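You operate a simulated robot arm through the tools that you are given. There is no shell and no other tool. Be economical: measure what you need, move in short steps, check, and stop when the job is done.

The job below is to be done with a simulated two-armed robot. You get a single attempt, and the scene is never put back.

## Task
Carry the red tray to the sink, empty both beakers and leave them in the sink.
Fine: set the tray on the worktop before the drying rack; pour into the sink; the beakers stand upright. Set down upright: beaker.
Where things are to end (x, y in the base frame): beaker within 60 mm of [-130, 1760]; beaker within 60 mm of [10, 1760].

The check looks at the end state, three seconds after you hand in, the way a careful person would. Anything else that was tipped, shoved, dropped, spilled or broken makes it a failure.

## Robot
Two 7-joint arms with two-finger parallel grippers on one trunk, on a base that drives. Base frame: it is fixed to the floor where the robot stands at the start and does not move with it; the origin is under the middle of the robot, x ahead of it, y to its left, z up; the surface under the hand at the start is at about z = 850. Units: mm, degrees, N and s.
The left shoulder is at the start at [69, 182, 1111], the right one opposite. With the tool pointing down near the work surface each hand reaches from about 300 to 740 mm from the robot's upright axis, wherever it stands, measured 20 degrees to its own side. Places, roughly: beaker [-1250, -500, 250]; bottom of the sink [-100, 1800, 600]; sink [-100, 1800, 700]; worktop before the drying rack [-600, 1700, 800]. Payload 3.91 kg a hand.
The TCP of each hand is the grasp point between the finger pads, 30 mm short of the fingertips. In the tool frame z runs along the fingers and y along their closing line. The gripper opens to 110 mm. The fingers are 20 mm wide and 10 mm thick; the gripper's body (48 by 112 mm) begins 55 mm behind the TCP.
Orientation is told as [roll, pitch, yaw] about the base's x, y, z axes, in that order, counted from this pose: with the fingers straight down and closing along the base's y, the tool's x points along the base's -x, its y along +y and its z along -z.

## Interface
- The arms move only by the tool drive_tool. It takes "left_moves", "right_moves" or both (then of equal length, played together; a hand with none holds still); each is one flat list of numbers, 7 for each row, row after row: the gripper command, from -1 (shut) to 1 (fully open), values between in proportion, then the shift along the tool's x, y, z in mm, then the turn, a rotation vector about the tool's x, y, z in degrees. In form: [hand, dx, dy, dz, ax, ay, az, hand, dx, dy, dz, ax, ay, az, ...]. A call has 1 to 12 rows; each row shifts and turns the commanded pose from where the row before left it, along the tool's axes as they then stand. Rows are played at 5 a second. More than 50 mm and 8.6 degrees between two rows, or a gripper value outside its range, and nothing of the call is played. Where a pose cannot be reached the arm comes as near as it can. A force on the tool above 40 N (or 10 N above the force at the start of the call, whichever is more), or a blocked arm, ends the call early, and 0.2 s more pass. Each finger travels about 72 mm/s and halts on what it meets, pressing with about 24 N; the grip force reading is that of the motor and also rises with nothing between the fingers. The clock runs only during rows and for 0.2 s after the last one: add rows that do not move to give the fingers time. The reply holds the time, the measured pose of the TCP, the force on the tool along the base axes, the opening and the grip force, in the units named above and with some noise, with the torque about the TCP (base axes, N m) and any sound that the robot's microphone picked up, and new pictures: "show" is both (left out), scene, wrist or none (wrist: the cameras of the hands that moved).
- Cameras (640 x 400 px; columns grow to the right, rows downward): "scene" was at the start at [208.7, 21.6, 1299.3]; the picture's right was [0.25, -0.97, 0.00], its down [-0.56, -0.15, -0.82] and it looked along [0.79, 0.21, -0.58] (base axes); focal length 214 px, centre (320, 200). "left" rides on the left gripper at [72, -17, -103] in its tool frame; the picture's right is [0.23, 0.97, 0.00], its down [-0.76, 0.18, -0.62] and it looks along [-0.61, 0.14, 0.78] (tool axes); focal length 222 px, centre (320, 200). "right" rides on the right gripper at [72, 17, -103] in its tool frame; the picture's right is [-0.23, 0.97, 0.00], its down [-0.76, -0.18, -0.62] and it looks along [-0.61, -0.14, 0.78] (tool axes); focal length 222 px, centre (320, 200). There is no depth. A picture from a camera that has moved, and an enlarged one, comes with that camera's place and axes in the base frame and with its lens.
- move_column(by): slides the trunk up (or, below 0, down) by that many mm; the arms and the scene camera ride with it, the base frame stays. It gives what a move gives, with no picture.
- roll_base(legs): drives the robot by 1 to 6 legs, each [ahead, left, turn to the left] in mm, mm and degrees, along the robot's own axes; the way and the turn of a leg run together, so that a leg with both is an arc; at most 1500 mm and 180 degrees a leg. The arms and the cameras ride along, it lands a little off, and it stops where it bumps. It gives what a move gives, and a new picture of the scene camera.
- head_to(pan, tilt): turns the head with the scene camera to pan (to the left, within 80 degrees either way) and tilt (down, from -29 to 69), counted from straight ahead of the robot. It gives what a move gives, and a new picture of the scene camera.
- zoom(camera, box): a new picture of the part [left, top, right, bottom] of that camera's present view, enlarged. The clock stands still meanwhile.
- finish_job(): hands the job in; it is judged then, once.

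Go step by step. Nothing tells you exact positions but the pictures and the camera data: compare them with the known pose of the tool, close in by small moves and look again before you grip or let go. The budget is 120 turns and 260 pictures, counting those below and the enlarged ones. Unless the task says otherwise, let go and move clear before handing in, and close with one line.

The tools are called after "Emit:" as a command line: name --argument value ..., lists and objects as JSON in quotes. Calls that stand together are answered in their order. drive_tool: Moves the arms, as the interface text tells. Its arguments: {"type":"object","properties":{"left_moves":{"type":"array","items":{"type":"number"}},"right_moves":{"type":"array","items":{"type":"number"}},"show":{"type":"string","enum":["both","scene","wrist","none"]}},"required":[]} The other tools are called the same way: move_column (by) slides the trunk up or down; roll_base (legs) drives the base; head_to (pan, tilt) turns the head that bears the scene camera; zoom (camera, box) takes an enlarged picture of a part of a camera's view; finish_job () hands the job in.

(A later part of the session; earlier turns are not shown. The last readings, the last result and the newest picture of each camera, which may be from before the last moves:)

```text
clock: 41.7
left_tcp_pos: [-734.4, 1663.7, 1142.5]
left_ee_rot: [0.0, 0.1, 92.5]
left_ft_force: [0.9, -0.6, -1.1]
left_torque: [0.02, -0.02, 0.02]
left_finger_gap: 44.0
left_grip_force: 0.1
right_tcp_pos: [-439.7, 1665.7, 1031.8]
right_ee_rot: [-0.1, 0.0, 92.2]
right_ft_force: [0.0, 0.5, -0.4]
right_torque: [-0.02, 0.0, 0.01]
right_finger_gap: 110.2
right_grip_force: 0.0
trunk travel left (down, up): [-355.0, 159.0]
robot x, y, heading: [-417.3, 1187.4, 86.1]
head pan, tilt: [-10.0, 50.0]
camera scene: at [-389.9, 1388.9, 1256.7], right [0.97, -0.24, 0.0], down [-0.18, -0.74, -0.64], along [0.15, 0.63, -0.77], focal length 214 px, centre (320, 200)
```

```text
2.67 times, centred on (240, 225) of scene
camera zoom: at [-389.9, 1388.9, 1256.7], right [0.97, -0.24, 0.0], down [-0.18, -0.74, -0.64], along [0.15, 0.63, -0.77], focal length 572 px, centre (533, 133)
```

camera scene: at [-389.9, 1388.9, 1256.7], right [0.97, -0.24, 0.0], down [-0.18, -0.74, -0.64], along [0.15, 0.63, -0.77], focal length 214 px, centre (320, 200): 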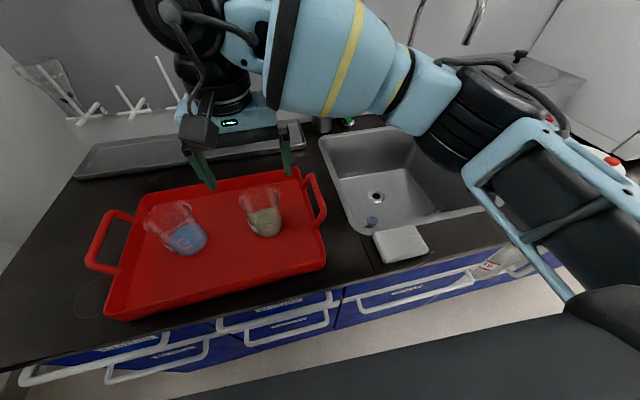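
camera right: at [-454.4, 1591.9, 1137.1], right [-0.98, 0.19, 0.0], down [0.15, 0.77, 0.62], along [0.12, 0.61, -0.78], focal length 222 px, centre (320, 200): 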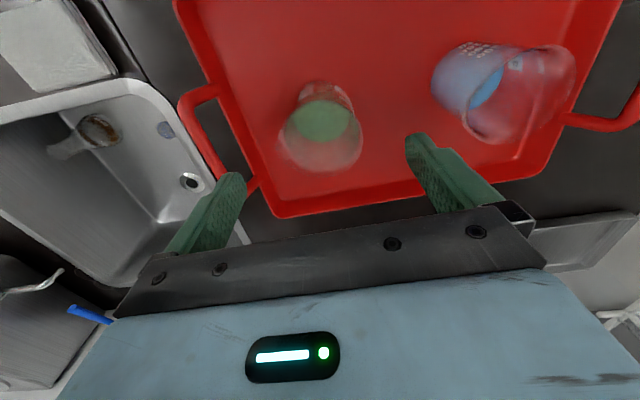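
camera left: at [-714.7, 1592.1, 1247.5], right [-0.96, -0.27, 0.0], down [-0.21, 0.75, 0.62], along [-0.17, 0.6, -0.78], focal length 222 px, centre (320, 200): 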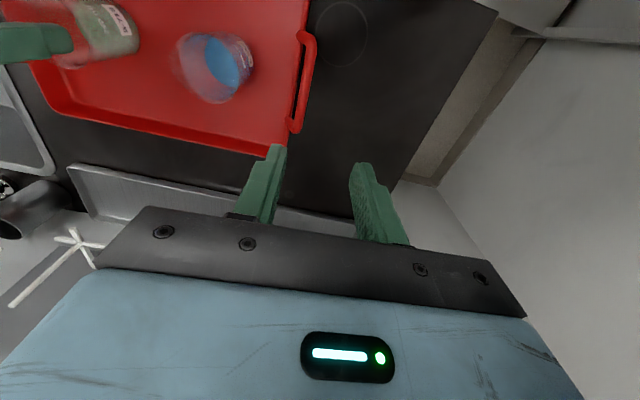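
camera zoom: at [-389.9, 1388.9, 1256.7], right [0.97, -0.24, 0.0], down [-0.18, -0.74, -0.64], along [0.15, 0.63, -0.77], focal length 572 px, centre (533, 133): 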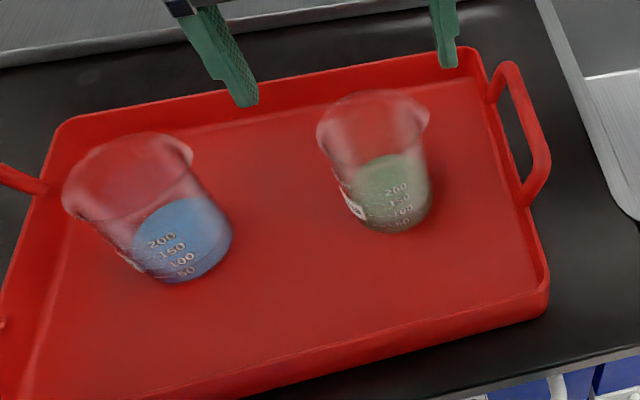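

Green's rim centre is at (-440, 1676, 938). Lowering the hand over it to grasp height z ≈ 900.

Emit:
drive_tool --right_moves '[1, -10, 0, 30, 0, 0, 0, 1, 0, 0, 35, 0, 0, 0, 1, 0, 0, 35, 0, 0, 0, 1, 0, 0, 32, 0, 0, 0, 1, 0, 0, 0, 0, 0, 0]'

```text
clock: 42.9
left_tcp_pos: [-734.4, 1663.4, 1144.5]
left_ee_rot: [0.0, 0.0, 92.5]
left_ft_force: [0.2, 0.5, -0.2]
left_torque: [-0.01, 0.04, -0.02]
left_finger_gap: 44.0
left_grip_force: 0.0
right_tcp_pos: [-441.6, 1675.4, 900.6]
right_ee_rot: [0.0, 0.0, 92.2]
right_ft_force: [-0.6, 0.3, 0.8]
right_torque: [0.0, 0.02, 0.01]
right_finger_gap: 109.6
right_grip_force: 0.1
trunk travel left (down, up): [-355.0, 159.0]
robot x, y, heading: [-421.5, 1186.7, 86.5]
head pan, tilt: [-10.0, 50.0]
camera scene: at [-390.1, 1388.7, 1256.7], right [0.97, -0.23, 0.0], down [-0.18, -0.74, -0.64], along [0.15, 0.62, -0.77], focal length 214 px, centre (320, 200)
camera right: at [-455.5, 1602.9, 1004.9], right [-0.98, 0.19, 0.0], down [0.15, 0.77, 0.62], along [0.12, 0.61, -0.78], focal length 222 px, centre (320, 200)
```

scene: 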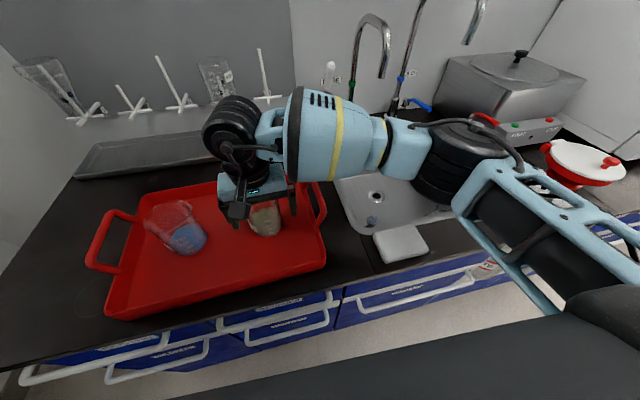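
right: 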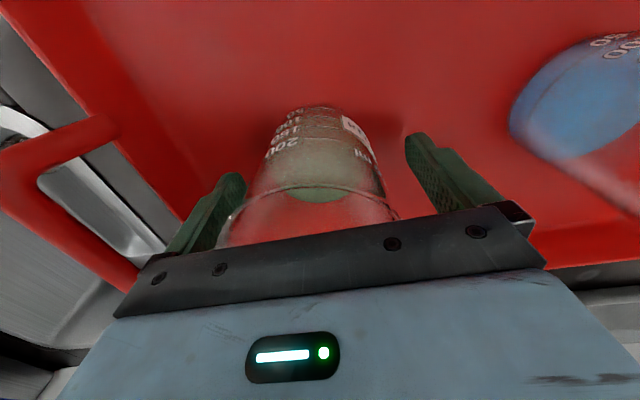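

Centred well. Closing on the green beaker.

Emit:
drive_tool --right_moves '[0.7, 0, 0, 0, 0, 0, 0, 0.5, 0, 0, 0, 0, 0, 0, 0.35, 0, 0, 0, 0, 0, 0, 0.2, 0, 0, 0, 0, 0, 0, 0, 0, 0, 0, 0, 0, 0, -0.3, 0, 0, 0, 0, 0, 0, -1, 0, 0, 0, 0, 0, 0, -1, 0, 0, 0, 0, 0, 0]' --show "wrist"

```text
clock: 44.7
left_tcp_pos: [-733.0, 1663.0, 1143.7]
left_ee_rot: [0.0, 0.2, 92.5]
left_ft_force: [0.1, -0.1, -0.6]
left_torque: [-0.01, -0.03, 0.02]
left_finger_gap: 44.0
left_grip_force: 0.1
right_tcp_pos: [-440.7, 1675.8, 900.1]
right_ee_rot: [0.0, 0.0, 92.2]
right_ft_force: [0.4, 0.9, 0.5]
right_torque: [0.0, 0.06, -0.02]
right_finger_gap: 66.5
right_grip_force: 23.6
trunk travel left (down, up): [-355.0, 159.0]
robot x, y, heading: [-416.2, 1183.8, 86.4]
head pan, tilt: [-10.0, 50.0]
camera right: at [-455.5, 1603.0, 1005.4], right [-0.98, 0.19, 0.0], down [0.15, 0.77, 0.62], along [0.12, 0.61, -0.78], focal length 222 px, centre (320, 200)
```

right: 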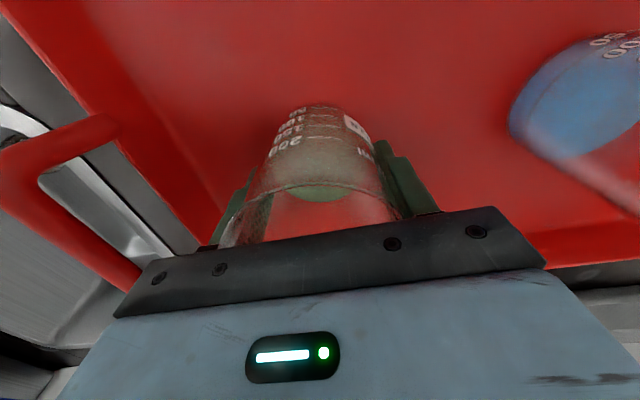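

Held (66.5 mm). Lifting gently.

Emit:
drive_tool --right_moves '[-1, 0, 0, -5, 0, 0, 0, -1, 0, 0, -15, 0, 0, 0, -1, 0, 0, -20, 0, 0, 0, -1, 0, 0, -25, 0, 0, 0, -1, 0, 0, -25, 0, 0, 0, -1, 0, 0, -25, 0, 0, 0, -1, 0, 0, -20, 0, 0, 0, -1, 0, 0, -5, 0, 0, 0, -1, 0, 0, 0, 0, 0, 0]' --show "scene"

Emit:
roll_base --legs '[[0, -80, 0]]'

Emit:
zoom --camera "scene" --box '[180, 0, 640, 300]'

```text
clock: 46.7
left_tcp_pos: [-735.1, 1663.3, 1145.1]
left_ee_rot: [0.1, 0.0, 92.5]
left_ft_force: [-0.4, 0.2, -0.6]
left_torque: [0.0, -0.01, 0.01]
left_finger_gap: 44.0
left_grip_force: 0.1
right_tcp_pos: [-441.6, 1676.9, 1042.0]
right_ee_rot: [-0.1, 0.1, 92.2]
right_ft_force: [-0.4, 0.7, -2.1]
right_torque: [0.02, -0.02, 0.0]
right_finger_gap: 66.5
right_grip_force: 24.2
trunk travel left (down, up): [-355.0, 159.0]
robot x, y, heading: [-411.3, 1184.3, 86.5]
head pan, tilt: [-10.0, 50.0]
camera scene: at [-390.0, 1389.0, 1256.6], right [0.97, -0.23, 0.0], down [-0.18, -0.74, -0.64], along [0.15, 0.62, -0.77], focal length 214 px, centre (320, 200)
```

scene: 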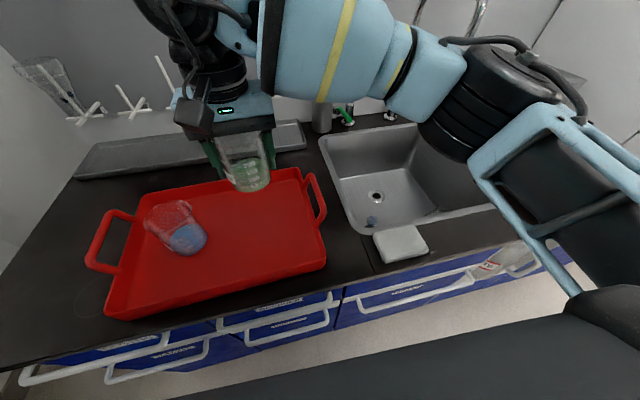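

```text
clock: 48.0
left_tcp_pos: [-655.2, 1658.6, 1144.2]
left_ee_rot: [0.1, 0.1, 92.6]
left_ft_force: [0.1, 0.0, 0.3]
left_torque: [-0.01, 0.01, -0.01]
left_finger_gap: 43.8
left_grip_force: 0.0
right_tcp_pos: [-362.3, 1672.7, 1041.0]
right_ee_rot: [0.0, 0.0, 92.2]
right_ft_force: [-0.2, -0.9, -2.3]
right_torque: [-0.06, 0.02, 0.0]
right_finger_gap: 66.1
right_grip_force: 24.1
trunk travel left (down, up): [-355.0, 159.0]
robot x, y, heading: [-335.8, 1181.3, 86.5]
head pan, tilt: [-10.0, 50.0]
camera scene: at [-310.7, 1384.2, 1256.6], right [0.97, -0.23, 0.0], down [-0.18, -0.74, -0.64], along [0.15, 0.62, -0.77], focal length 214 px, centre (320, 200)
```

scene: 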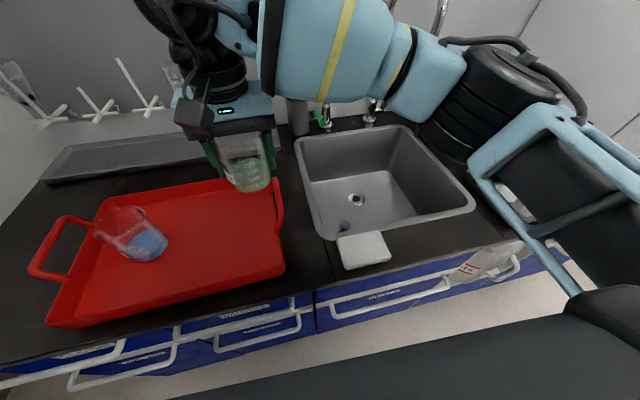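

```text
1.33 times, centred on (410, 150) of scene
camera zoom: at [-310.7, 1384.2, 1256.6], right [0.97, -0.23, 0.0], down [-0.18, -0.74, -0.64], along [0.15, 0.62, -0.77], focal length 286 px, centre (200, 267)
```

zoom: 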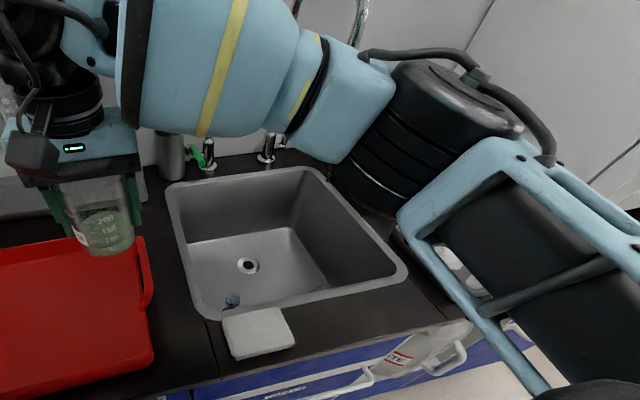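

The green beaker is held level. Taps stand at x ≈ -141 and 29 with spouts near y ≈ 1840, so I'll pour at about (-60, 1740). I'll back off a little, then bring the beaker over the sink.

Emit:
roll_base --legs '[[-60, -40, 0]]'

Emit:
drive_tool --right_moves '[-1, -5, -12, -4, 0, 0, 0, -1, -12, -27, -4, 0, 0, 0, -1, -12, -27, -4, 0, 0, 0, -1, -13, -29, -4, 0, 0, 0, -1, -13, -29, -4, 0, 0, 0, -1, -13, -29, -4, 0, 0, 0, -1, -13, -29, -4, 0, 0, 0, -1, -13, -29, -4, 0, 0, 0, -1, -12, -27, -4, 0, 0, 0, -1, -9, -18, -4, 0, 0, 0, -1, -5, -11, 0, 0, 0, 0, -1, 0, 0, 0, 0, 0, 0]'

```text
clock: 49.1
left_tcp_pos: [-619.2, 1595.9, 1143.6]
left_ee_rot: [0.0, 0.0, 92.7]
left_ft_force: [0.1, -0.5, -1.1]
left_torque: [0.01, 0.05, -0.04]
left_finger_gap: 44.1
left_grip_force: 0.0
right_tcp_pos: [-327.6, 1610.9, 1041.6]
right_ee_rot: [0.1, 0.0, 92.4]
right_ft_force: [0.0, -0.1, -1.2]
right_torque: [0.05, 0.02, -0.02]
right_finger_gap: 66.2
right_grip_force: 23.8
trunk travel left (down, up): [-355.0, 159.0]
robot x, y, heading: [-298.1, 1117.8, 86.4]
head pan, tilt: [-10.0, 50.0]
camera scene: at [-274.5, 1322.0, 1256.7], right [0.97, -0.23, 0.0], down [-0.18, -0.74, -0.64], along [0.15, 0.63, -0.77], focal length 214 px, centre (320, 200)
```

scene: 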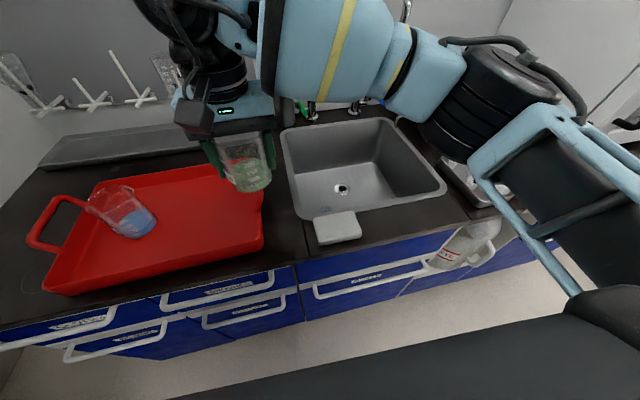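

```text
clock: 51.7
left_tcp_pos: [-619.7, 1596.8, 1143.7]
left_ee_rot: [0.0, 0.2, 92.7]
left_ft_force: [-0.2, -0.6, 0.3]
left_torque: [0.0, -0.01, 0.0]
left_finger_gap: 43.9
left_grip_force: 0.1
right_tcp_pos: [-64.4, 1742.3, 1082.5]
right_ee_rot: [-0.1, -0.1, 92.5]
right_ft_force: [0.4, 0.3, -2.3]
right_torque: [0.01, -0.03, -0.01]
right_finger_gap: 66.4
right_grip_force: 23.7
trunk travel left (down, up): [-355.0, 159.0]
robot x, y, heading: [-301.7, 1120.3, 86.8]
head pan, tilt: [-10.0, 50.0]
camera scene: at [-275.0, 1322.6, 1256.6], right [0.97, -0.23, 0.0], down [-0.18, -0.75, -0.64], along [0.15, 0.63, -0.77], focal length 214 px, centre (320, 200)
camera right: at [-78.0, 1669.8, 1185.4], right [-0.98, 0.19, 0.0], down [0.15, 0.77, 0.62], along [0.12, 0.61, -0.78], focal length 222 px, centre (320, 200)
```

scene: 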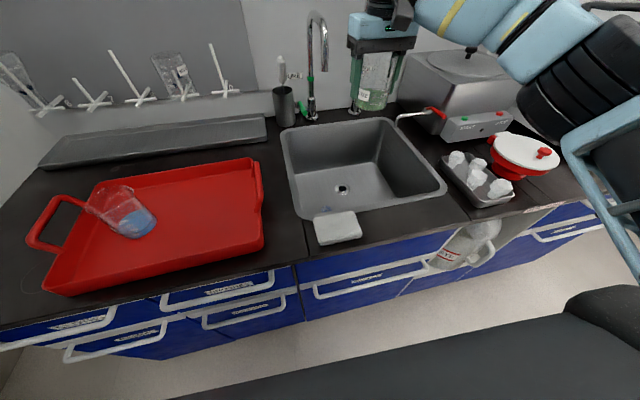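
right: 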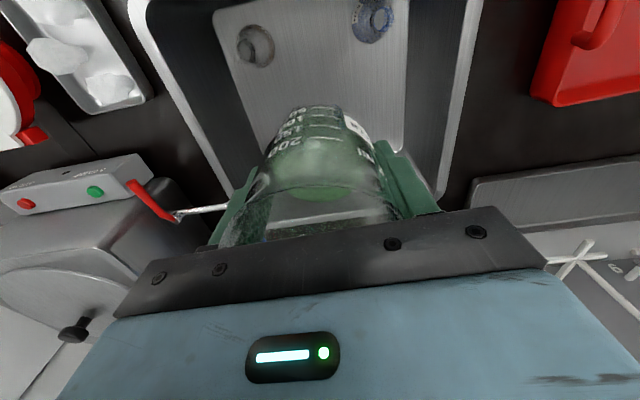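

Both flasks at the sink's front are confirmed near (60, 1680) and (-173, 1680), clear of the pour. Starting the tilt toward me about the closing axis.

Emit:
drive_tool --right_moves '[-1, 0, 0, 0, 0, -6, 0, -1, 0, 0, 0, 0, -8, 0, -1, 0, 0, 0, 0, -8, 0, -1, 0, 0, 0, 0, -8, 0, -1, 0, 0, 0, 0, 0, 0]'

```text
clock: 52.9
left_tcp_pos: [-620.0, 1595.8, 1142.6]
left_ee_rot: [-0.1, 0.1, 92.7]
left_ft_force: [-0.7, -0.9, 0.3]
left_torque: [0.02, -0.01, 0.0]
left_finger_gap: 44.0
left_grip_force: 0.1
right_tcp_pos: [-65.1, 1741.5, 1080.6]
right_ee_rot: [-0.1, -30.1, 92.3]
right_ft_force: [-0.2, -0.5, -1.6]
right_torque: [0.0, -0.01, 0.0]
right_finger_gap: 66.3
right_grip_force: 24.1
trunk travel left (down, up): [-355.0, 159.0]
robot x, y, heading: [-298.5, 1121.2, 86.7]
head pan, tilt: [-10.0, 50.0]
camera scene: at [-275.1, 1322.8, 1256.6], right [0.97, -0.23, 0.0], down [-0.18, -0.75, -0.64], along [0.15, 0.62, -0.77], focal length 214 px, centre (320, 200)
camera right: at [-77.8, 1626.9, 1135.3], right [-0.98, 0.16, 0.11], down [0.16, 0.35, 0.92], along [0.1, 0.92, -0.37], focal length 222 px, centre (320, 200)
```

scene: 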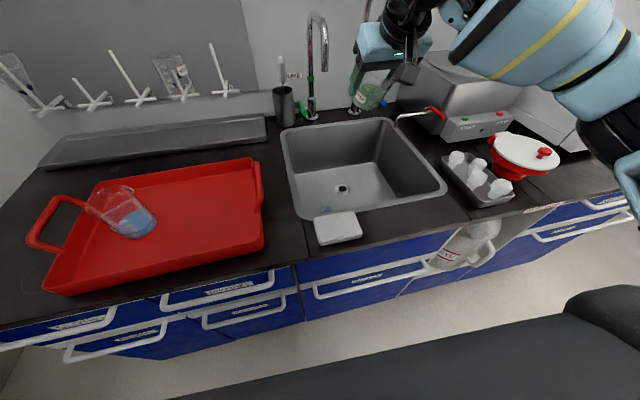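
right: 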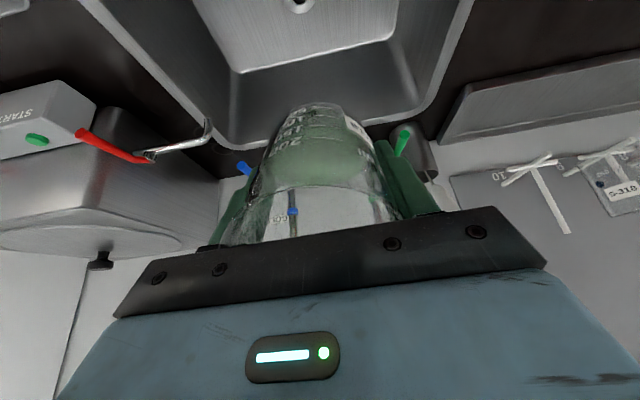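

Emit:
drive_tool --right_moves '[-1, 10, 0, 17, 0, 0, 0, -1, 10, 0, 17, 0, 0, 0, -1, 0, 0, 0, 0, -6, 0, -1, 0, 0, 0, 0, -6, 0, -1, 0, 0, 0, 0, -6, 0, -1, 0, 0, 0, 0, -6, 0, -1, 0, 0, 0, 0, -6, 0, -1, 0, 0, 0, 0, -6, 0, -1, 0, 0, 0, 0, -6, 0, -1, 0, 0, 0, 0, -6, 0, -1, 0, 0, 0, 0, -6, 0, -1, 0, 0, 0, 0, 0, 0]'

```text
clock: 55.5
left_tcp_pos: [-619.9, 1596.4, 1143.8]
left_ee_rot: [-0.1, 0.1, 92.8]
left_ft_force: [0.2, 0.4, -0.1]
left_torque: [0.0, 0.0, -0.01]
left_finger_gap: 44.3
left_grip_force: 0.0
right_tcp_pos: [-65.6, 1740.9, 1042.4]
right_ee_rot: [-0.3, -74.9, 92.6]
right_ft_force: [0.3, 0.1, -0.7]
right_torque: [0.01, 0.0, 0.05]
right_finger_gap: 66.4
right_grip_force: 24.2
right hand out of reach, approached as far as the arm can: row 10, 11
trunk travel left (down, up): [-355.0, 159.0]
robot x, y, heading: [-298.2, 1117.2, 86.8]
head pan, tilt: [-10.0, 50.0]
camera scene: at [-274.8, 1322.6, 1256.6], right [0.97, -0.23, 0.0], down [-0.18, -0.75, -0.64], along [0.15, 0.63, -0.77], focal length 214 px, centre (320, 200)
camera right: at [-76.8, 1622.0, 999.6], right [-0.98, 0.02, 0.22], down [0.19, -0.4, 0.9], along [0.1, 0.92, 0.38], focal length 222 px, centre (320, 200)
```

scene: 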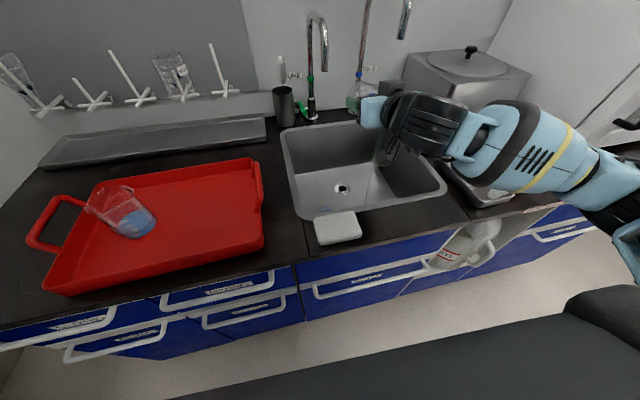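
right: 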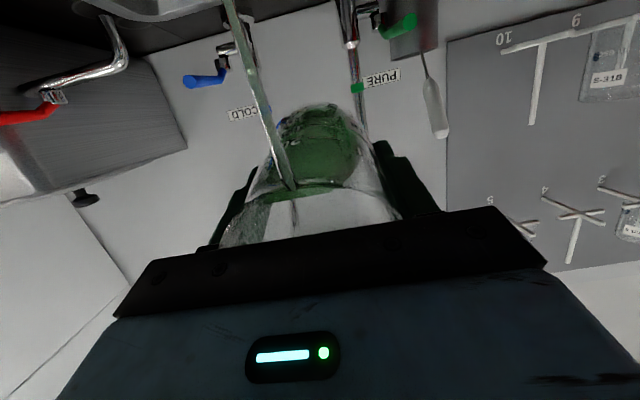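

Emit:
zoom --camera "right" --box '[200, 80, 440, 230]'

Emit:
zoom --camera "scene" --box '[270, 60, 510, 210]'

```text
2.67 times, centred on (320, 155) of right
camera zoom: at [-76.8, 1622.0, 999.6], right [-0.98, 0.02, 0.22], down [0.19, -0.4, 0.9], along [0.1, 0.92, 0.38], focal length 592 px, centre (320, 320)
```

zoom: 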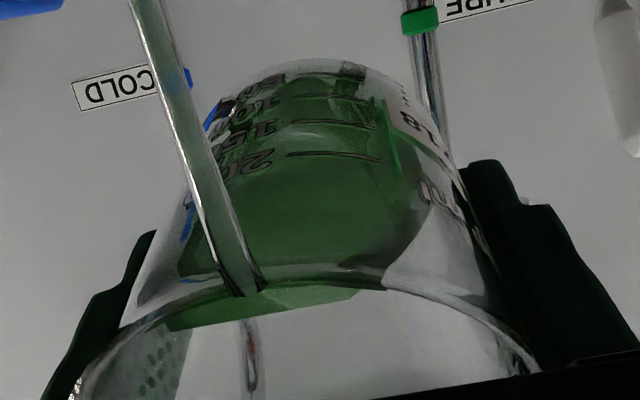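

```text
2.67 times, centred on (390, 135) of scene
camera zoom: at [-274.8, 1322.6, 1256.6], right [0.97, -0.23, 0.0], down [-0.18, -0.75, -0.64], along [0.15, 0.63, -0.77], focal length 572 px, centre (133, 373)
```

zoom: 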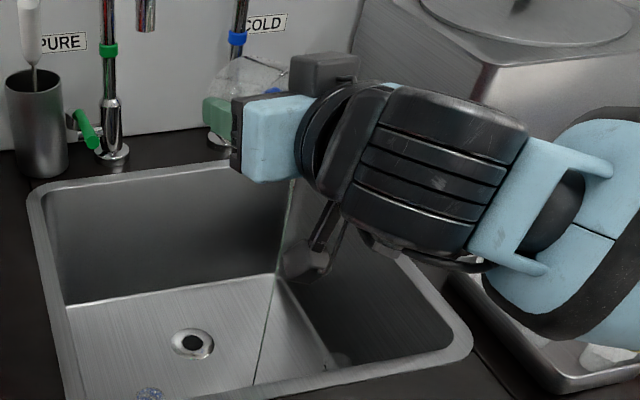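

At 75° the wrist reached its limit and liquid remains. I'll swing the fingers to the left (more in line with the forearm), keeping the tilt, then tilt further.

Emit:
drive_tool --right_moves '[-1, 0, 0, 0, -7.8, 0, -1.6, -1, 0, 0, 0, -7.8, 0, -1.6, -1, 0, 0, 0, -7.8, 0, -1.6, -1, 0, 0, 0, -7.8, 0, -1.6, -1, 0, 0, 0, 0, 0, 0]'

```text
clock: 56.7
left_tcp_pos: [-621.0, 1597.6, 1144.2]
left_ee_rot: [0.0, 0.2, 92.8]
left_ft_force: [0.0, 0.6, 0.1]
left_torque: [-0.02, -0.02, -0.02]
left_finger_gap: 44.1
left_grip_force: 0.0
right_tcp_pos: [-64.7, 1742.0, 1043.0]
right_ee_rot: [6.9, -75.4, 117.6]
right_ft_force: [0.2, -0.7, -2.1]
right_torque: [0.01, 0.01, 0.01]
right_finger_gap: 66.6
right_grip_force: 24.2
trunk travel left (down, up): [-355.0, 159.0]
robot x, y, heading: [-300.7, 1120.4, 86.5]
head pan, tilt: [-10.0, 50.0]
camera scene: at [-275.0, 1322.6, 1256.6], right [0.97, -0.23, 0.0], down [-0.18, -0.75, -0.64], along [0.15, 0.63, -0.77], focal length 214 px, centre (320, 200)
camera right: at [-13.9, 1633.6, 999.5], right [-0.83, -0.5, 0.25], down [0.4, -0.23, 0.89], along [-0.38, 0.84, 0.39], focal length 222 px, centre (320, 200)
```

scene: 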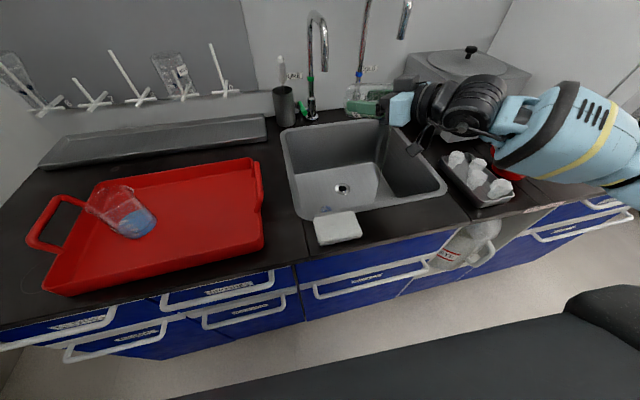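
right: 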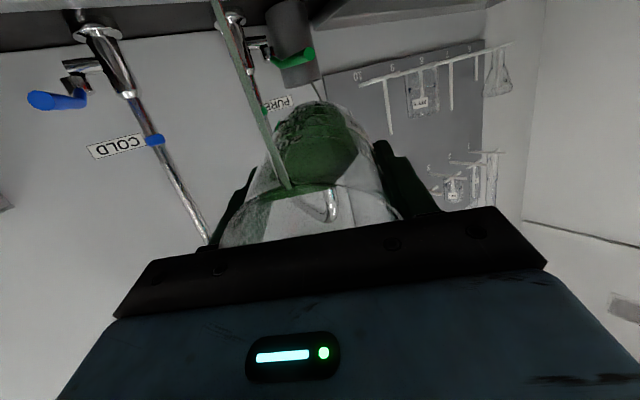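

The green streak is the falling stream, running into the sink. Tilting further.

Emit:
drive_tool --right_moves '[-1, 0, 0, 0, 0, -5, 0, -1, 0, 0, 0, 0, -5, 0, -1, 0, 0, 0, 0, -5, 0, -1, 0, 0, 0, 0, -5, 0, -1, 0, 0, 0, 0, -5, 0, -1, 0, 0, 0, 0, 0, 0]'

```text
clock: 58.1
left_tcp_pos: [-620.3, 1596.7, 1142.4]
left_ee_rot: [0.0, 0.0, 92.7]
left_ft_force: [0.4, 0.1, 0.0]
left_torque: [0.02, -0.01, -0.03]
left_finger_gap: 43.9
left_grip_force: 0.0
right_tcp_pos: [-65.3, 1740.3, 1041.9]
right_ee_rot: [170.8, -79.4, -46.8]
right_ft_force: [-0.5, -0.6, -1.5]
right_torque: [0.01, 0.02, 0.03]
right_finger_gap: 66.4
right_grip_force: 24.1
trunk travel left (down, up): [-355.0, 159.0]
robot x, y, heading: [-302.5, 1116.1, 86.5]
head pan, tilt: [-10.0, 50.0]
camera scene: at [-274.9, 1322.4, 1256.6], right [0.97, -0.23, 0.0], down [-0.18, -0.74, -0.64], along [0.15, 0.63, -0.77], focal length 214 px, centre (320, 200)
camera right: at [-31.8, 1656.6, 953.3], right [-0.78, -0.58, 0.25], down [0.58, -0.51, 0.63], along [-0.23, 0.64, 0.74], focal length 222 px, centre (320, 200)
```

scene: 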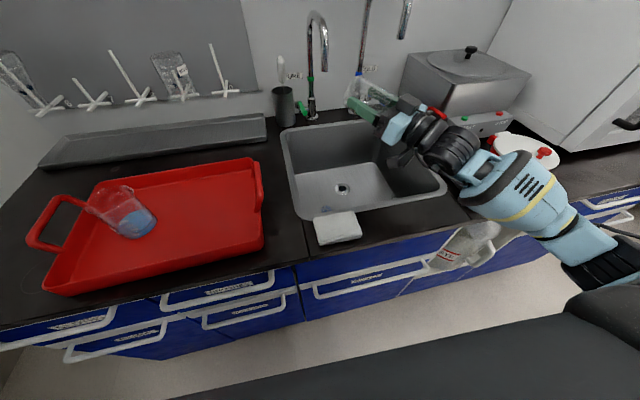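
right: 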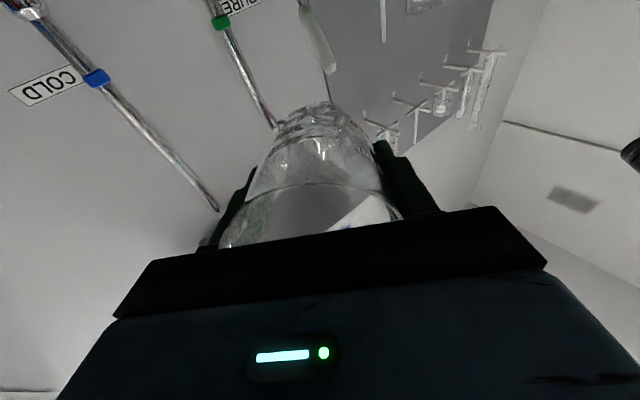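

The beaker looks empty at ~100° tilt. Holding a moment and looking closely.

Emit:
drive_tool --right_moves '[-1, 0, 0, 0, 0, -4, 0, -1, 0, 0, 0, 0, -4, 0, -1, 0, 0, 0, 0, 0, 0, -1, 0, 0, 0, 0, 0, 0, -1, 0, 0, 0, 0, 0, 0]' --show "none"

Emit:
zoom --camera "right" --box '[200, 80, 440, 230]'

Emit:
zoom --camera "scene" --box '[270, 60, 590, 260]'

```text
clock: 59.3
left_tcp_pos: [-620.4, 1597.4, 1143.9]
left_ee_rot: [0.1, 0.1, 92.7]
left_ft_force: [-0.9, 0.3, -0.1]
left_torque: [-0.02, -0.01, -0.03]
left_finger_gap: 43.8
left_grip_force: 0.1
right_tcp_pos: [-65.7, 1741.0, 1042.6]
right_ee_rot: [174.5, -71.3, -50.6]
right_ft_force: [0.7, 0.6, -1.3]
right_torque: [-0.04, -0.01, -0.01]
right_finger_gap: 66.4
right_grip_force: 23.9
trunk travel left (down, up): [-355.0, 159.0]
robot x, y, heading: [-298.3, 1117.6, 86.9]
head pan, tilt: [-10.0, 50.0]
```

```text
2.67 times, centred on (320, 155) of right
camera zoom: at [-39.9, 1668.0, 941.9], right [-0.76, -0.6, 0.25], down [0.63, -0.58, 0.52], along [-0.17, 0.55, 0.82], focal length 592 px, centre (320, 320)
```

zoom: 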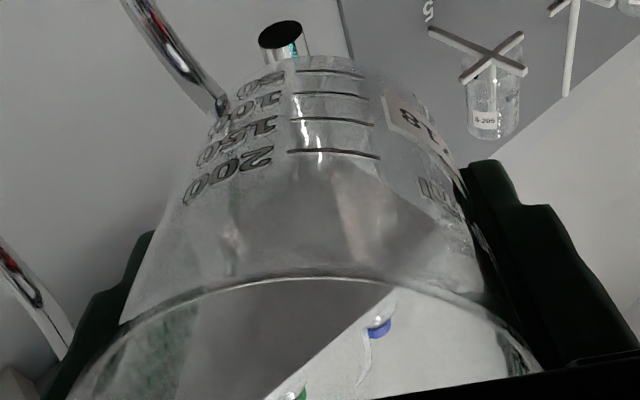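

```text
2.00 times, centred on (430, 160) of scene
camera zoom: at [-274.9, 1322.5, 1256.6], right [0.97, -0.23, 0.0], down [-0.18, -0.75, -0.64], along [0.15, 0.63, -0.77], focal length 429 px, centre (100, 280)
```

zoom: 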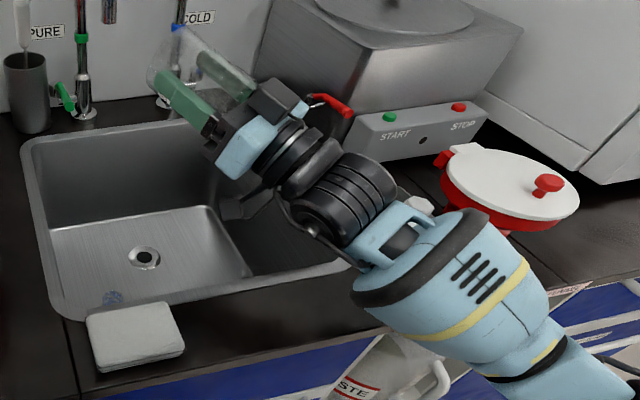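

Empty. Now turning the hand back upright the same way.

Emit:
drive_tool --right_moves '[-1, 0, 0, 0, 0, 8, 0, -1, 0, 0, 0, 0, 8, 0, -1, 0, 0, 0, 0, 8, 0, -1, 0, 0, 0, 0, 8, 0, -1, 0, 0, 0, 0, 1, 0, -1, 0, 0, 0, 7.8, 0, 1.6, -1, 0, 0, 0, 7.8, 0, 1.6, -1, 0, 0, 0, 7.8, 0, 1.6, -1, 0, 0, 0, 7.8, 0, 1.6, -1, 0, 0, 0, 0, 8, 0, -1, 0, 0, 0, 0, 8, 0, -1, 0, 0, 0, 0, 8, 0]' --show "none"

Emit:
drive_tool --right_moves '[-1, 0, 0, 0, 0, 8, 0, -1, 0, 0, 0, 0, 8, 0, -1, 0, 0, 0, 0, 8, 0, -1, 0, 0, 0, 0, 8, 0, -1, 0, 0, 0, 0, 8, 0, -1, 0, 0, 0, 0, 8, 0, -1, 0, 0, 0, 0, 0, 0]'

```text
clock: 61.9
left_tcp_pos: [-620.2, 1597.1, 1145.2]
left_ee_rot: [0.1, 0.1, 92.7]
left_ft_force: [-0.6, 0.4, 0.1]
left_torque: [0.0, 0.0, 0.04]
left_finger_gap: 44.1
left_grip_force: 0.0
right_tcp_pos: [-65.2, 1740.5, 1042.3]
right_ee_rot: [-0.2, -50.9, 92.4]
right_ft_force: [0.3, 0.6, -2.2]
right_torque: [-0.01, -0.02, -0.02]
right_finger_gap: 66.4
right_grip_force: 24.1
trunk travel left (down, up): [-355.0, 159.0]
robot x, y, heading: [-298.4, 1119.9, 86.5]
head pan, tilt: [-10.0, 50.0]
```

```text
clock: 63.5
left_tcp_pos: [-619.8, 1595.6, 1143.5]
left_ee_rot: [0.0, 0.1, 92.6]
left_ft_force: [0.5, 0.6, 0.2]
left_torque: [0.04, -0.02, 0.03]
left_finger_gap: 44.1
left_grip_force: 0.0
right_tcp_pos: [-63.5, 1741.4, 1041.9]
right_ee_rot: [-0.2, -2.9, 92.4]
right_ft_force: [-0.1, -0.1, -1.1]
right_torque: [0.0, 0.0, 0.02]
right_finger_gap: 66.4
right_grip_force: 24.0
trunk travel left (down, up): [-355.0, 159.0]
robot x, y, heading: [-297.9, 1116.0, 86.8]
head pan, tilt: [-10.0, 50.0]
camera scene: at [-274.6, 1322.3, 1256.6], right [0.97, -0.23, 0.0], down [-0.18, -0.74, -0.64], along [0.15, 0.63, -0.77], focal length 214 px, centre (320, 200)
camera right: at [-78.8, 1662.7, 1141.9], right [-0.98, 0.19, 0.01], down [0.15, 0.74, 0.66], along [0.12, 0.65, -0.75], focal length 222 px, centre (320, 200)
```

scene: 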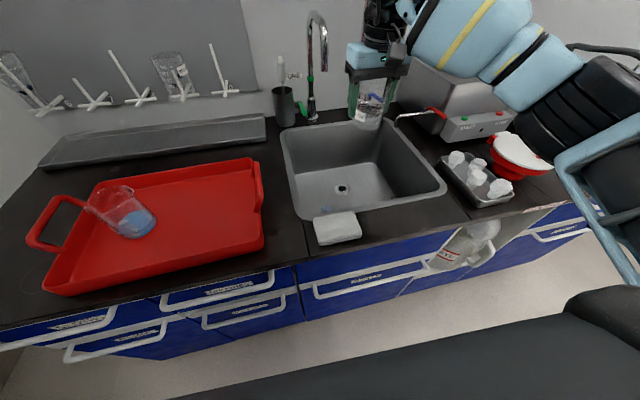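
right: 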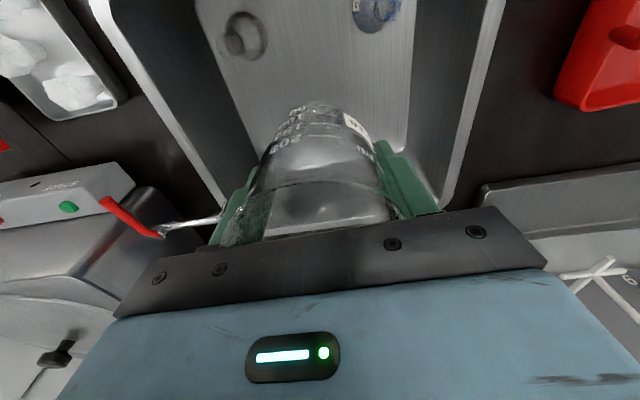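

Beaker upright again and empty. I'll pull it back slightly, drive the base back to the counter, and raise the trunk so that the arm comes over the sink rim from above.

Emit:
drive_tool --right_moves '[-1, 0, 0, 0, 0, 2.9, 0, -1, 15, -16, 37, 0, 0, 0, -1, 15, -16, 37, 0, 0, 0, -1, 15, -16, 37, 0, 0, 0, -1, 15, -16, 37, 0, 0, 0, -1, 0, 0, 0, 0, 0, 0]' --show "none"

Emit:
roll_base --legs '[[60, 0, 0]]'

Emit:
move_column --by 150

Emit:
head_to --pan -20 --tilt 50

```text
clock: 64.9
left_tcp_pos: [-621.1, 1597.9, 1143.6]
left_ee_rot: [-0.1, 0.1, 92.7]
left_ft_force: [0.1, -0.4, 0.1]
left_torque: [0.02, 0.02, -0.02]
left_finger_gap: 43.8
left_grip_force: 0.1
right_tcp_pos: [1.3, 1683.7, 894.5]
right_ee_rot: [-0.2, -0.2, 92.4]
right_ft_force: [-1.0, 0.8, -0.4]
right_torque: [0.01, -0.05, 0.02]
right_finger_gap: 66.2
right_grip_force: 24.2
trunk travel left (down, up): [-355.0, 159.0]
robot x, y, heading: [-301.2, 1118.4, 86.4]
head pan, tilt: [-10.0, 50.0]
```

```text
clock: 65.9
left_tcp_pos: [-615.2, 1655.6, 1143.4]
left_ee_rot: [0.0, 0.1, 92.8]
left_ft_force: [0.5, -0.1, -0.7]
left_torque: [-0.03, 0.02, -0.01]
left_finger_gap: 44.3
left_grip_force: 0.0
right_tcp_pos: [6.5, 1743.1, 894.8]
right_ee_rot: [-0.1, 0.0, 92.3]
right_ft_force: [-0.5, -0.6, -1.2]
right_torque: [-0.02, -0.01, 0.02]
right_finger_gap: 66.5
right_grip_force: 24.1
trunk travel left (down, up): [-355.0, 159.0]
robot x, y, heading: [-293.4, 1177.0, 86.2]
head pan, tilt: [-10.0, 50.0]
camera scene: at [-271.2, 1382.5, 1256.4], right [0.97, -0.23, 0.0], down [-0.18, -0.75, -0.64], along [0.15, 0.62, -0.77], focal length 214 px, centre (320, 200)
```

scene: 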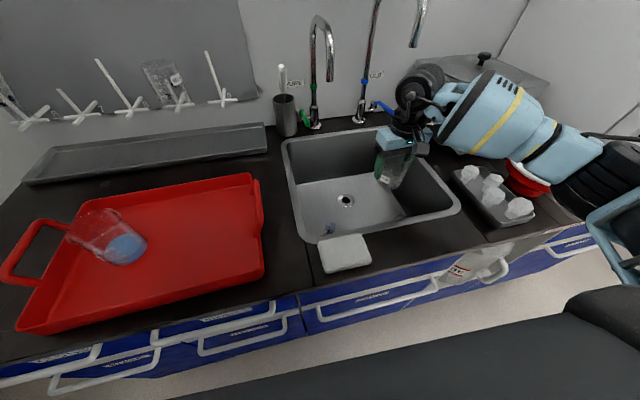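

```text
clock: 67.6
left_tcp_pos: [-616.3, 1657.1, 1292.9]
left_ee_rot: [0.2, 0.3, 92.6]
left_ft_force: [-0.5, -0.4, -0.7]
left_torque: [0.01, 0.01, 0.03]
left_finger_gap: 44.3
left_grip_force: 0.0
right_tcp_pos: [5.3, 1741.5, 1043.2]
right_ee_rot: [-0.1, 0.1, 92.2]
right_ft_force: [0.3, 0.5, -1.6]
right_torque: [0.03, 0.01, 0.01]
right_finger_gap: 66.3
right_grip_force: 23.9
trunk travel left (down, up): [-505.0, 9.0]
robot x, y, heading: [-295.8, 1176.1, 86.5]
head pan, tilt: [-10.0, 50.0]
```

```text
clock: 68.3
left_tcp_pos: [-616.1, 1655.5, 1294.0]
left_ee_rot: [0.0, 0.1, 92.7]
left_ft_force: [0.6, -1.4, 0.1]
left_torque: [0.02, 0.01, -0.04]
left_finger_gap: 44.2
left_grip_force: 0.0
right_tcp_pos: [6.3, 1741.4, 1044.3]
right_ee_rot: [-0.1, -0.1, 92.3]
right_ft_force: [-0.2, -0.5, -1.8]
right_torque: [0.01, 0.02, 0.02]
right_finger_gap: 66.3
right_grip_force: 24.1
trunk travel left (down, up): [-505.0, 9.0]
robot x, y, heading: [-296.7, 1173.7, 86.5]
head pan, tilt: [-20.0, 50.0]
camera scene: at [-265.1, 1269.8, 1430.8], right [0.92, -0.4, 0.0], down [-0.3, -0.7, -0.64], along [0.26, 0.59, -0.77], focal length 214 px, centre (320, 200)
```

scene: 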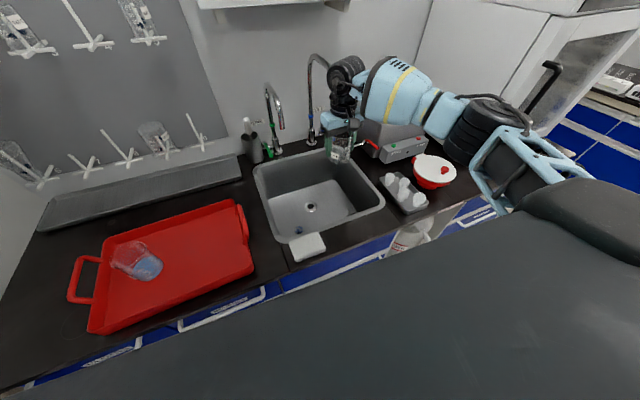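

Emit:
drive_tool --right_moves '[-1, -5, 0, 40, 0, 0, 0, -1, -5, 0, 40, 0, 0, 0, -1, -5, 0, 40, 0, 0, 0, -1, -5, 0, 40, 0, 0, 0, -1, 0, 0, 40, 0, 0, 0, -1, 0, 0, 0, 0, 0, 0]'

```text
clock: 69.7
left_tcp_pos: [-616.7, 1655.7, 1295.4]
left_ee_rot: [0.0, 0.1, 92.7]
left_ft_force: [0.9, -0.3, -0.1]
left_torque: [0.0, -0.02, -0.02]
left_finger_gap: 43.8
left_grip_force: 0.1
right_tcp_pos: [5.1, 1762.1, 841.3]
right_ee_rot: [-0.1, -0.2, 92.4]
right_ft_force: [0.2, 0.3, -1.0]
right_torque: [0.0, -0.01, -0.01]
right_finger_gap: 66.5
right_grip_force: 23.9
trunk travel left (down, up): [-505.0, 9.0]
robot x, y, heading: [-295.5, 1179.2, 86.5]
head pan, tilt: [-20.0, 50.0]
camera scene: at [-264.9, 1269.3, 1430.9], right [0.92, -0.4, 0.0], down [-0.31, -0.7, -0.64], along [0.26, 0.59, -0.77], focal length 214 px, centre (320, 200)
camera right: at [-9.1, 1689.0, 945.8], right [-0.98, 0.19, 0.0], down [0.15, 0.77, 0.63], along [0.12, 0.61, -0.78], focal length 222 px, centre (320, 200)
```

scene: 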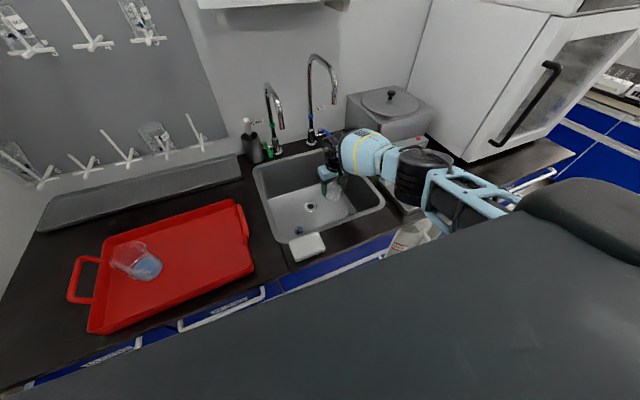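
right: 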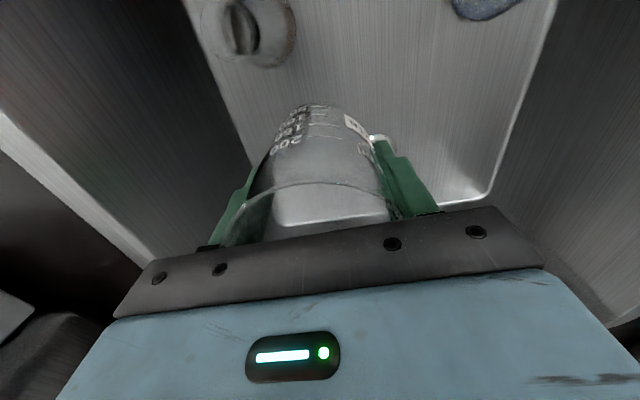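

Emit:
zoom --camera "scene" --box '[280, 110, 520, 260]'

```text
2.67 times, centred on (400, 185) of scene
camera zoom: at [-264.9, 1269.3, 1430.9], right [0.92, -0.4, 0.0], down [-0.31, -0.7, -0.64], along [0.26, 0.59, -0.77], focal length 572 px, centre (107, 240)
```

zoom: 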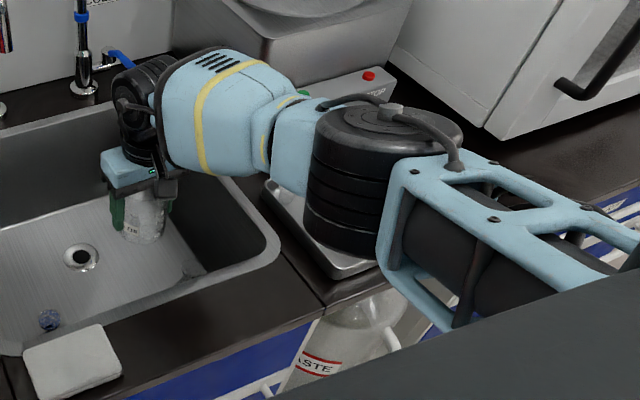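

The elbow is well above the vials. Continuing down to just above the sink floor.

Emit:
drive_tool --right_moves '[-1, 0, 0, 30, 0, 0, 0, -1, 0, 0, 30, 0, 0, 0, -1, 0, 0, 30, 0, 0, 0, -1, 0, 0, 25, 0, 0, 0, -1, 0, 0, 10, 0, 0, 0, -1, 0, 0, 0, 0, 0, 0]'

```text
clock: 71.1
left_tcp_pos: [-617.2, 1656.1, 1292.6]
left_ee_rot: [0.1, 0.1, 92.8]
left_ft_force: [-0.4, -0.3, 0.3]
left_torque: [0.0, -0.01, -0.03]
left_finger_gap: 44.0
left_grip_force: 0.2
right_tcp_pos: [4.2, 1726.0, 745.8]
right_ee_rot: [-0.2, -0.2, 92.3]
right_ft_force: [-1.0, 0.6, -0.3]
right_torque: [0.01, -0.02, 0.01]
right_finger_gap: 66.4
right_grip_force: 23.9
right hand out of reach, approached as far as the arm can: row 1, 2, 3, 4, 5
trunk travel left (down, up): [-505.0, 9.0]
robot x, y, heading: [-300.1, 1178.8, 86.4]
head pan, tilt: [-20.0, 50.0]
camera scene: at [-265.2, 1269.8, 1430.8], right [0.92, -0.4, 0.0], down [-0.3, -0.7, -0.64], along [0.26, 0.59, -0.77], focal length 214 px, centre (320, 200)
camera right: at [-10.4, 1652.5, 850.0], right [-0.98, 0.19, 0.0], down [0.15, 0.77, 0.63], along [0.12, 0.61, -0.78], focal length 222 px, centre (320, 200)
```

scene: 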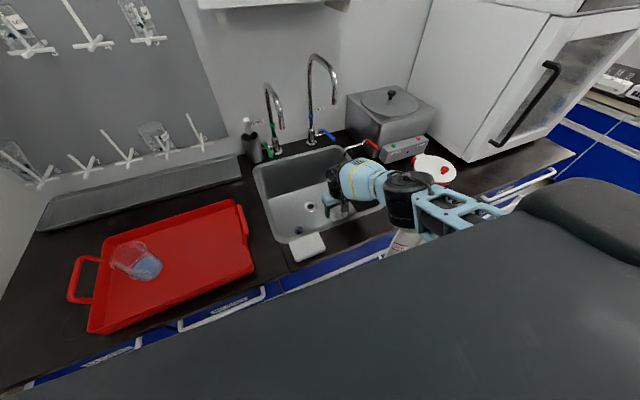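
right: 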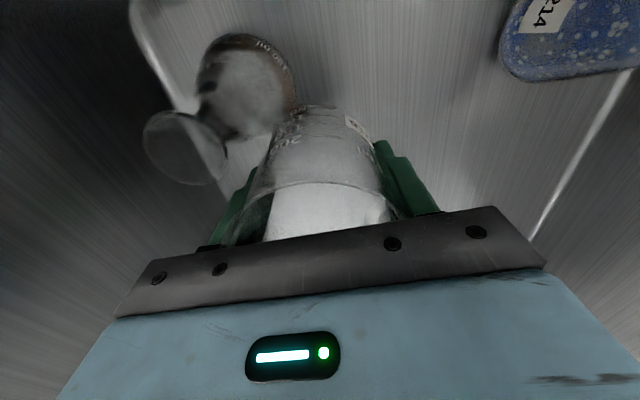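

Out of reach at this trunk height. Raising the hand back, lowering the trunk some, and trying again.

Emit:
drive_tool --right_moves '[-1, 0, 0, -35, 0, 0, 0, -1, -15, 0, -30, 0, 0, 0, -1, -20, 0, -30, 0, 0, 0, -1, 0, 0, 0, 0, 0, 0]' --show "none"

Emit:
move_column --by -75

Emit:
head_to --pan -30 --tilt 50

```text
clock: 72.1
left_tcp_pos: [-617.0, 1654.9, 1293.2]
left_ee_rot: [0.0, 0.1, 92.6]
left_ft_force: [0.2, 0.2, 1.1]
left_torque: [-0.01, 0.01, 0.03]
left_finger_gap: 44.0
left_grip_force: 0.1
right_tcp_pos: [-1.2, 1760.6, 840.4]
right_ee_rot: [0.0, -0.1, 92.2]
right_ft_force: [0.0, -0.2, -1.0]
right_torque: [-0.03, 0.01, 0.0]
right_finger_gap: 66.2
right_grip_force: 24.2
trunk travel left (down, up): [-505.0, 9.0]
robot x, y, heading: [-301.7, 1178.5, 86.7]
head pan, tilt: [-20.0, 50.0]
```

```text
clock: 73.2
left_tcp_pos: [-616.3, 1654.6, 1218.3]
left_ee_rot: [-0.1, 0.0, 92.7]
left_ft_force: [-0.2, 0.2, 0.0]
left_torque: [-0.02, 0.02, -0.02]
left_finger_gap: 44.0
left_grip_force: 0.0
right_tcp_pos: [1.7, 1760.1, 768.1]
right_ee_rot: [-0.1, -0.2, 92.3]
right_ft_force: [0.0, 0.0, -1.1]
right_torque: [-0.01, 0.02, 0.01]
right_finger_gap: 66.3
right_grip_force: 23.6
trunk travel left (down, up): [-430.0, 84.0]
robot x, y, heading: [-295.0, 1174.9, 86.4]
head pan, tilt: [-20.0, 50.0]
```

```text
clock: 74.0
left_tcp_pos: [-616.8, 1655.7, 1218.1]
left_ee_rot: [-0.1, 0.2, 92.7]
left_ft_force: [-0.9, -0.2, 0.6]
left_torque: [0.01, 0.03, 0.0]
left_finger_gap: 44.0
left_grip_force: 0.0
right_tcp_pos: [1.5, 1759.9, 765.8]
right_ee_rot: [-0.1, 0.0, 92.2]
right_ft_force: [-0.2, 0.3, -1.5]
right_torque: [0.02, 0.0, 0.0]
right_finger_gap: 66.5
right_grip_force: 23.9
trunk travel left (down, up): [-430.0, 84.0]
robot x, y, heading: [-295.9, 1176.9, 86.7]
head pan, tilt: [-30.0, 50.0]
camera scene: at [-248.7, 1338.8, 1341.4], right [0.83, -0.55, 0.0], down [-0.42, -0.64, -0.64], along [0.35, 0.54, -0.77], focal length 214 px, centre (320, 200)
```

scene: 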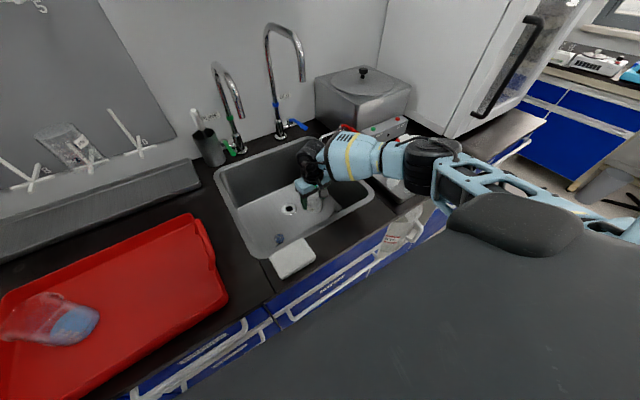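

Emit:
zoom --camera "scene" --box '[260, 90, 500, 240]'

```text
2.67 times, centred on (380, 165) of scene
camera zoom: at [-248.7, 1338.8, 1341.4], right [0.83, -0.55, 0.0], down [-0.42, -0.64, -0.64], along [0.35, 0.54, -0.77], focal length 572 px, centre (160, 293)
```

zoom: 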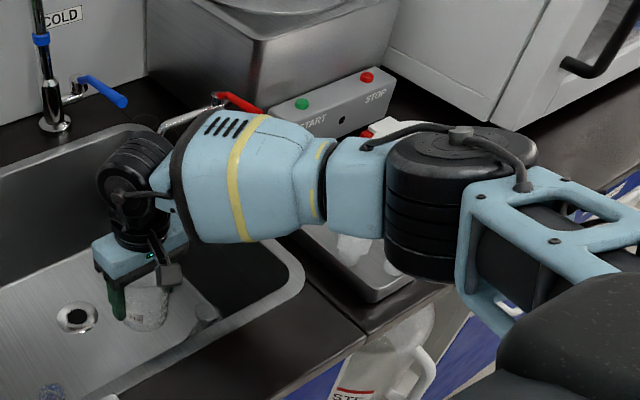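

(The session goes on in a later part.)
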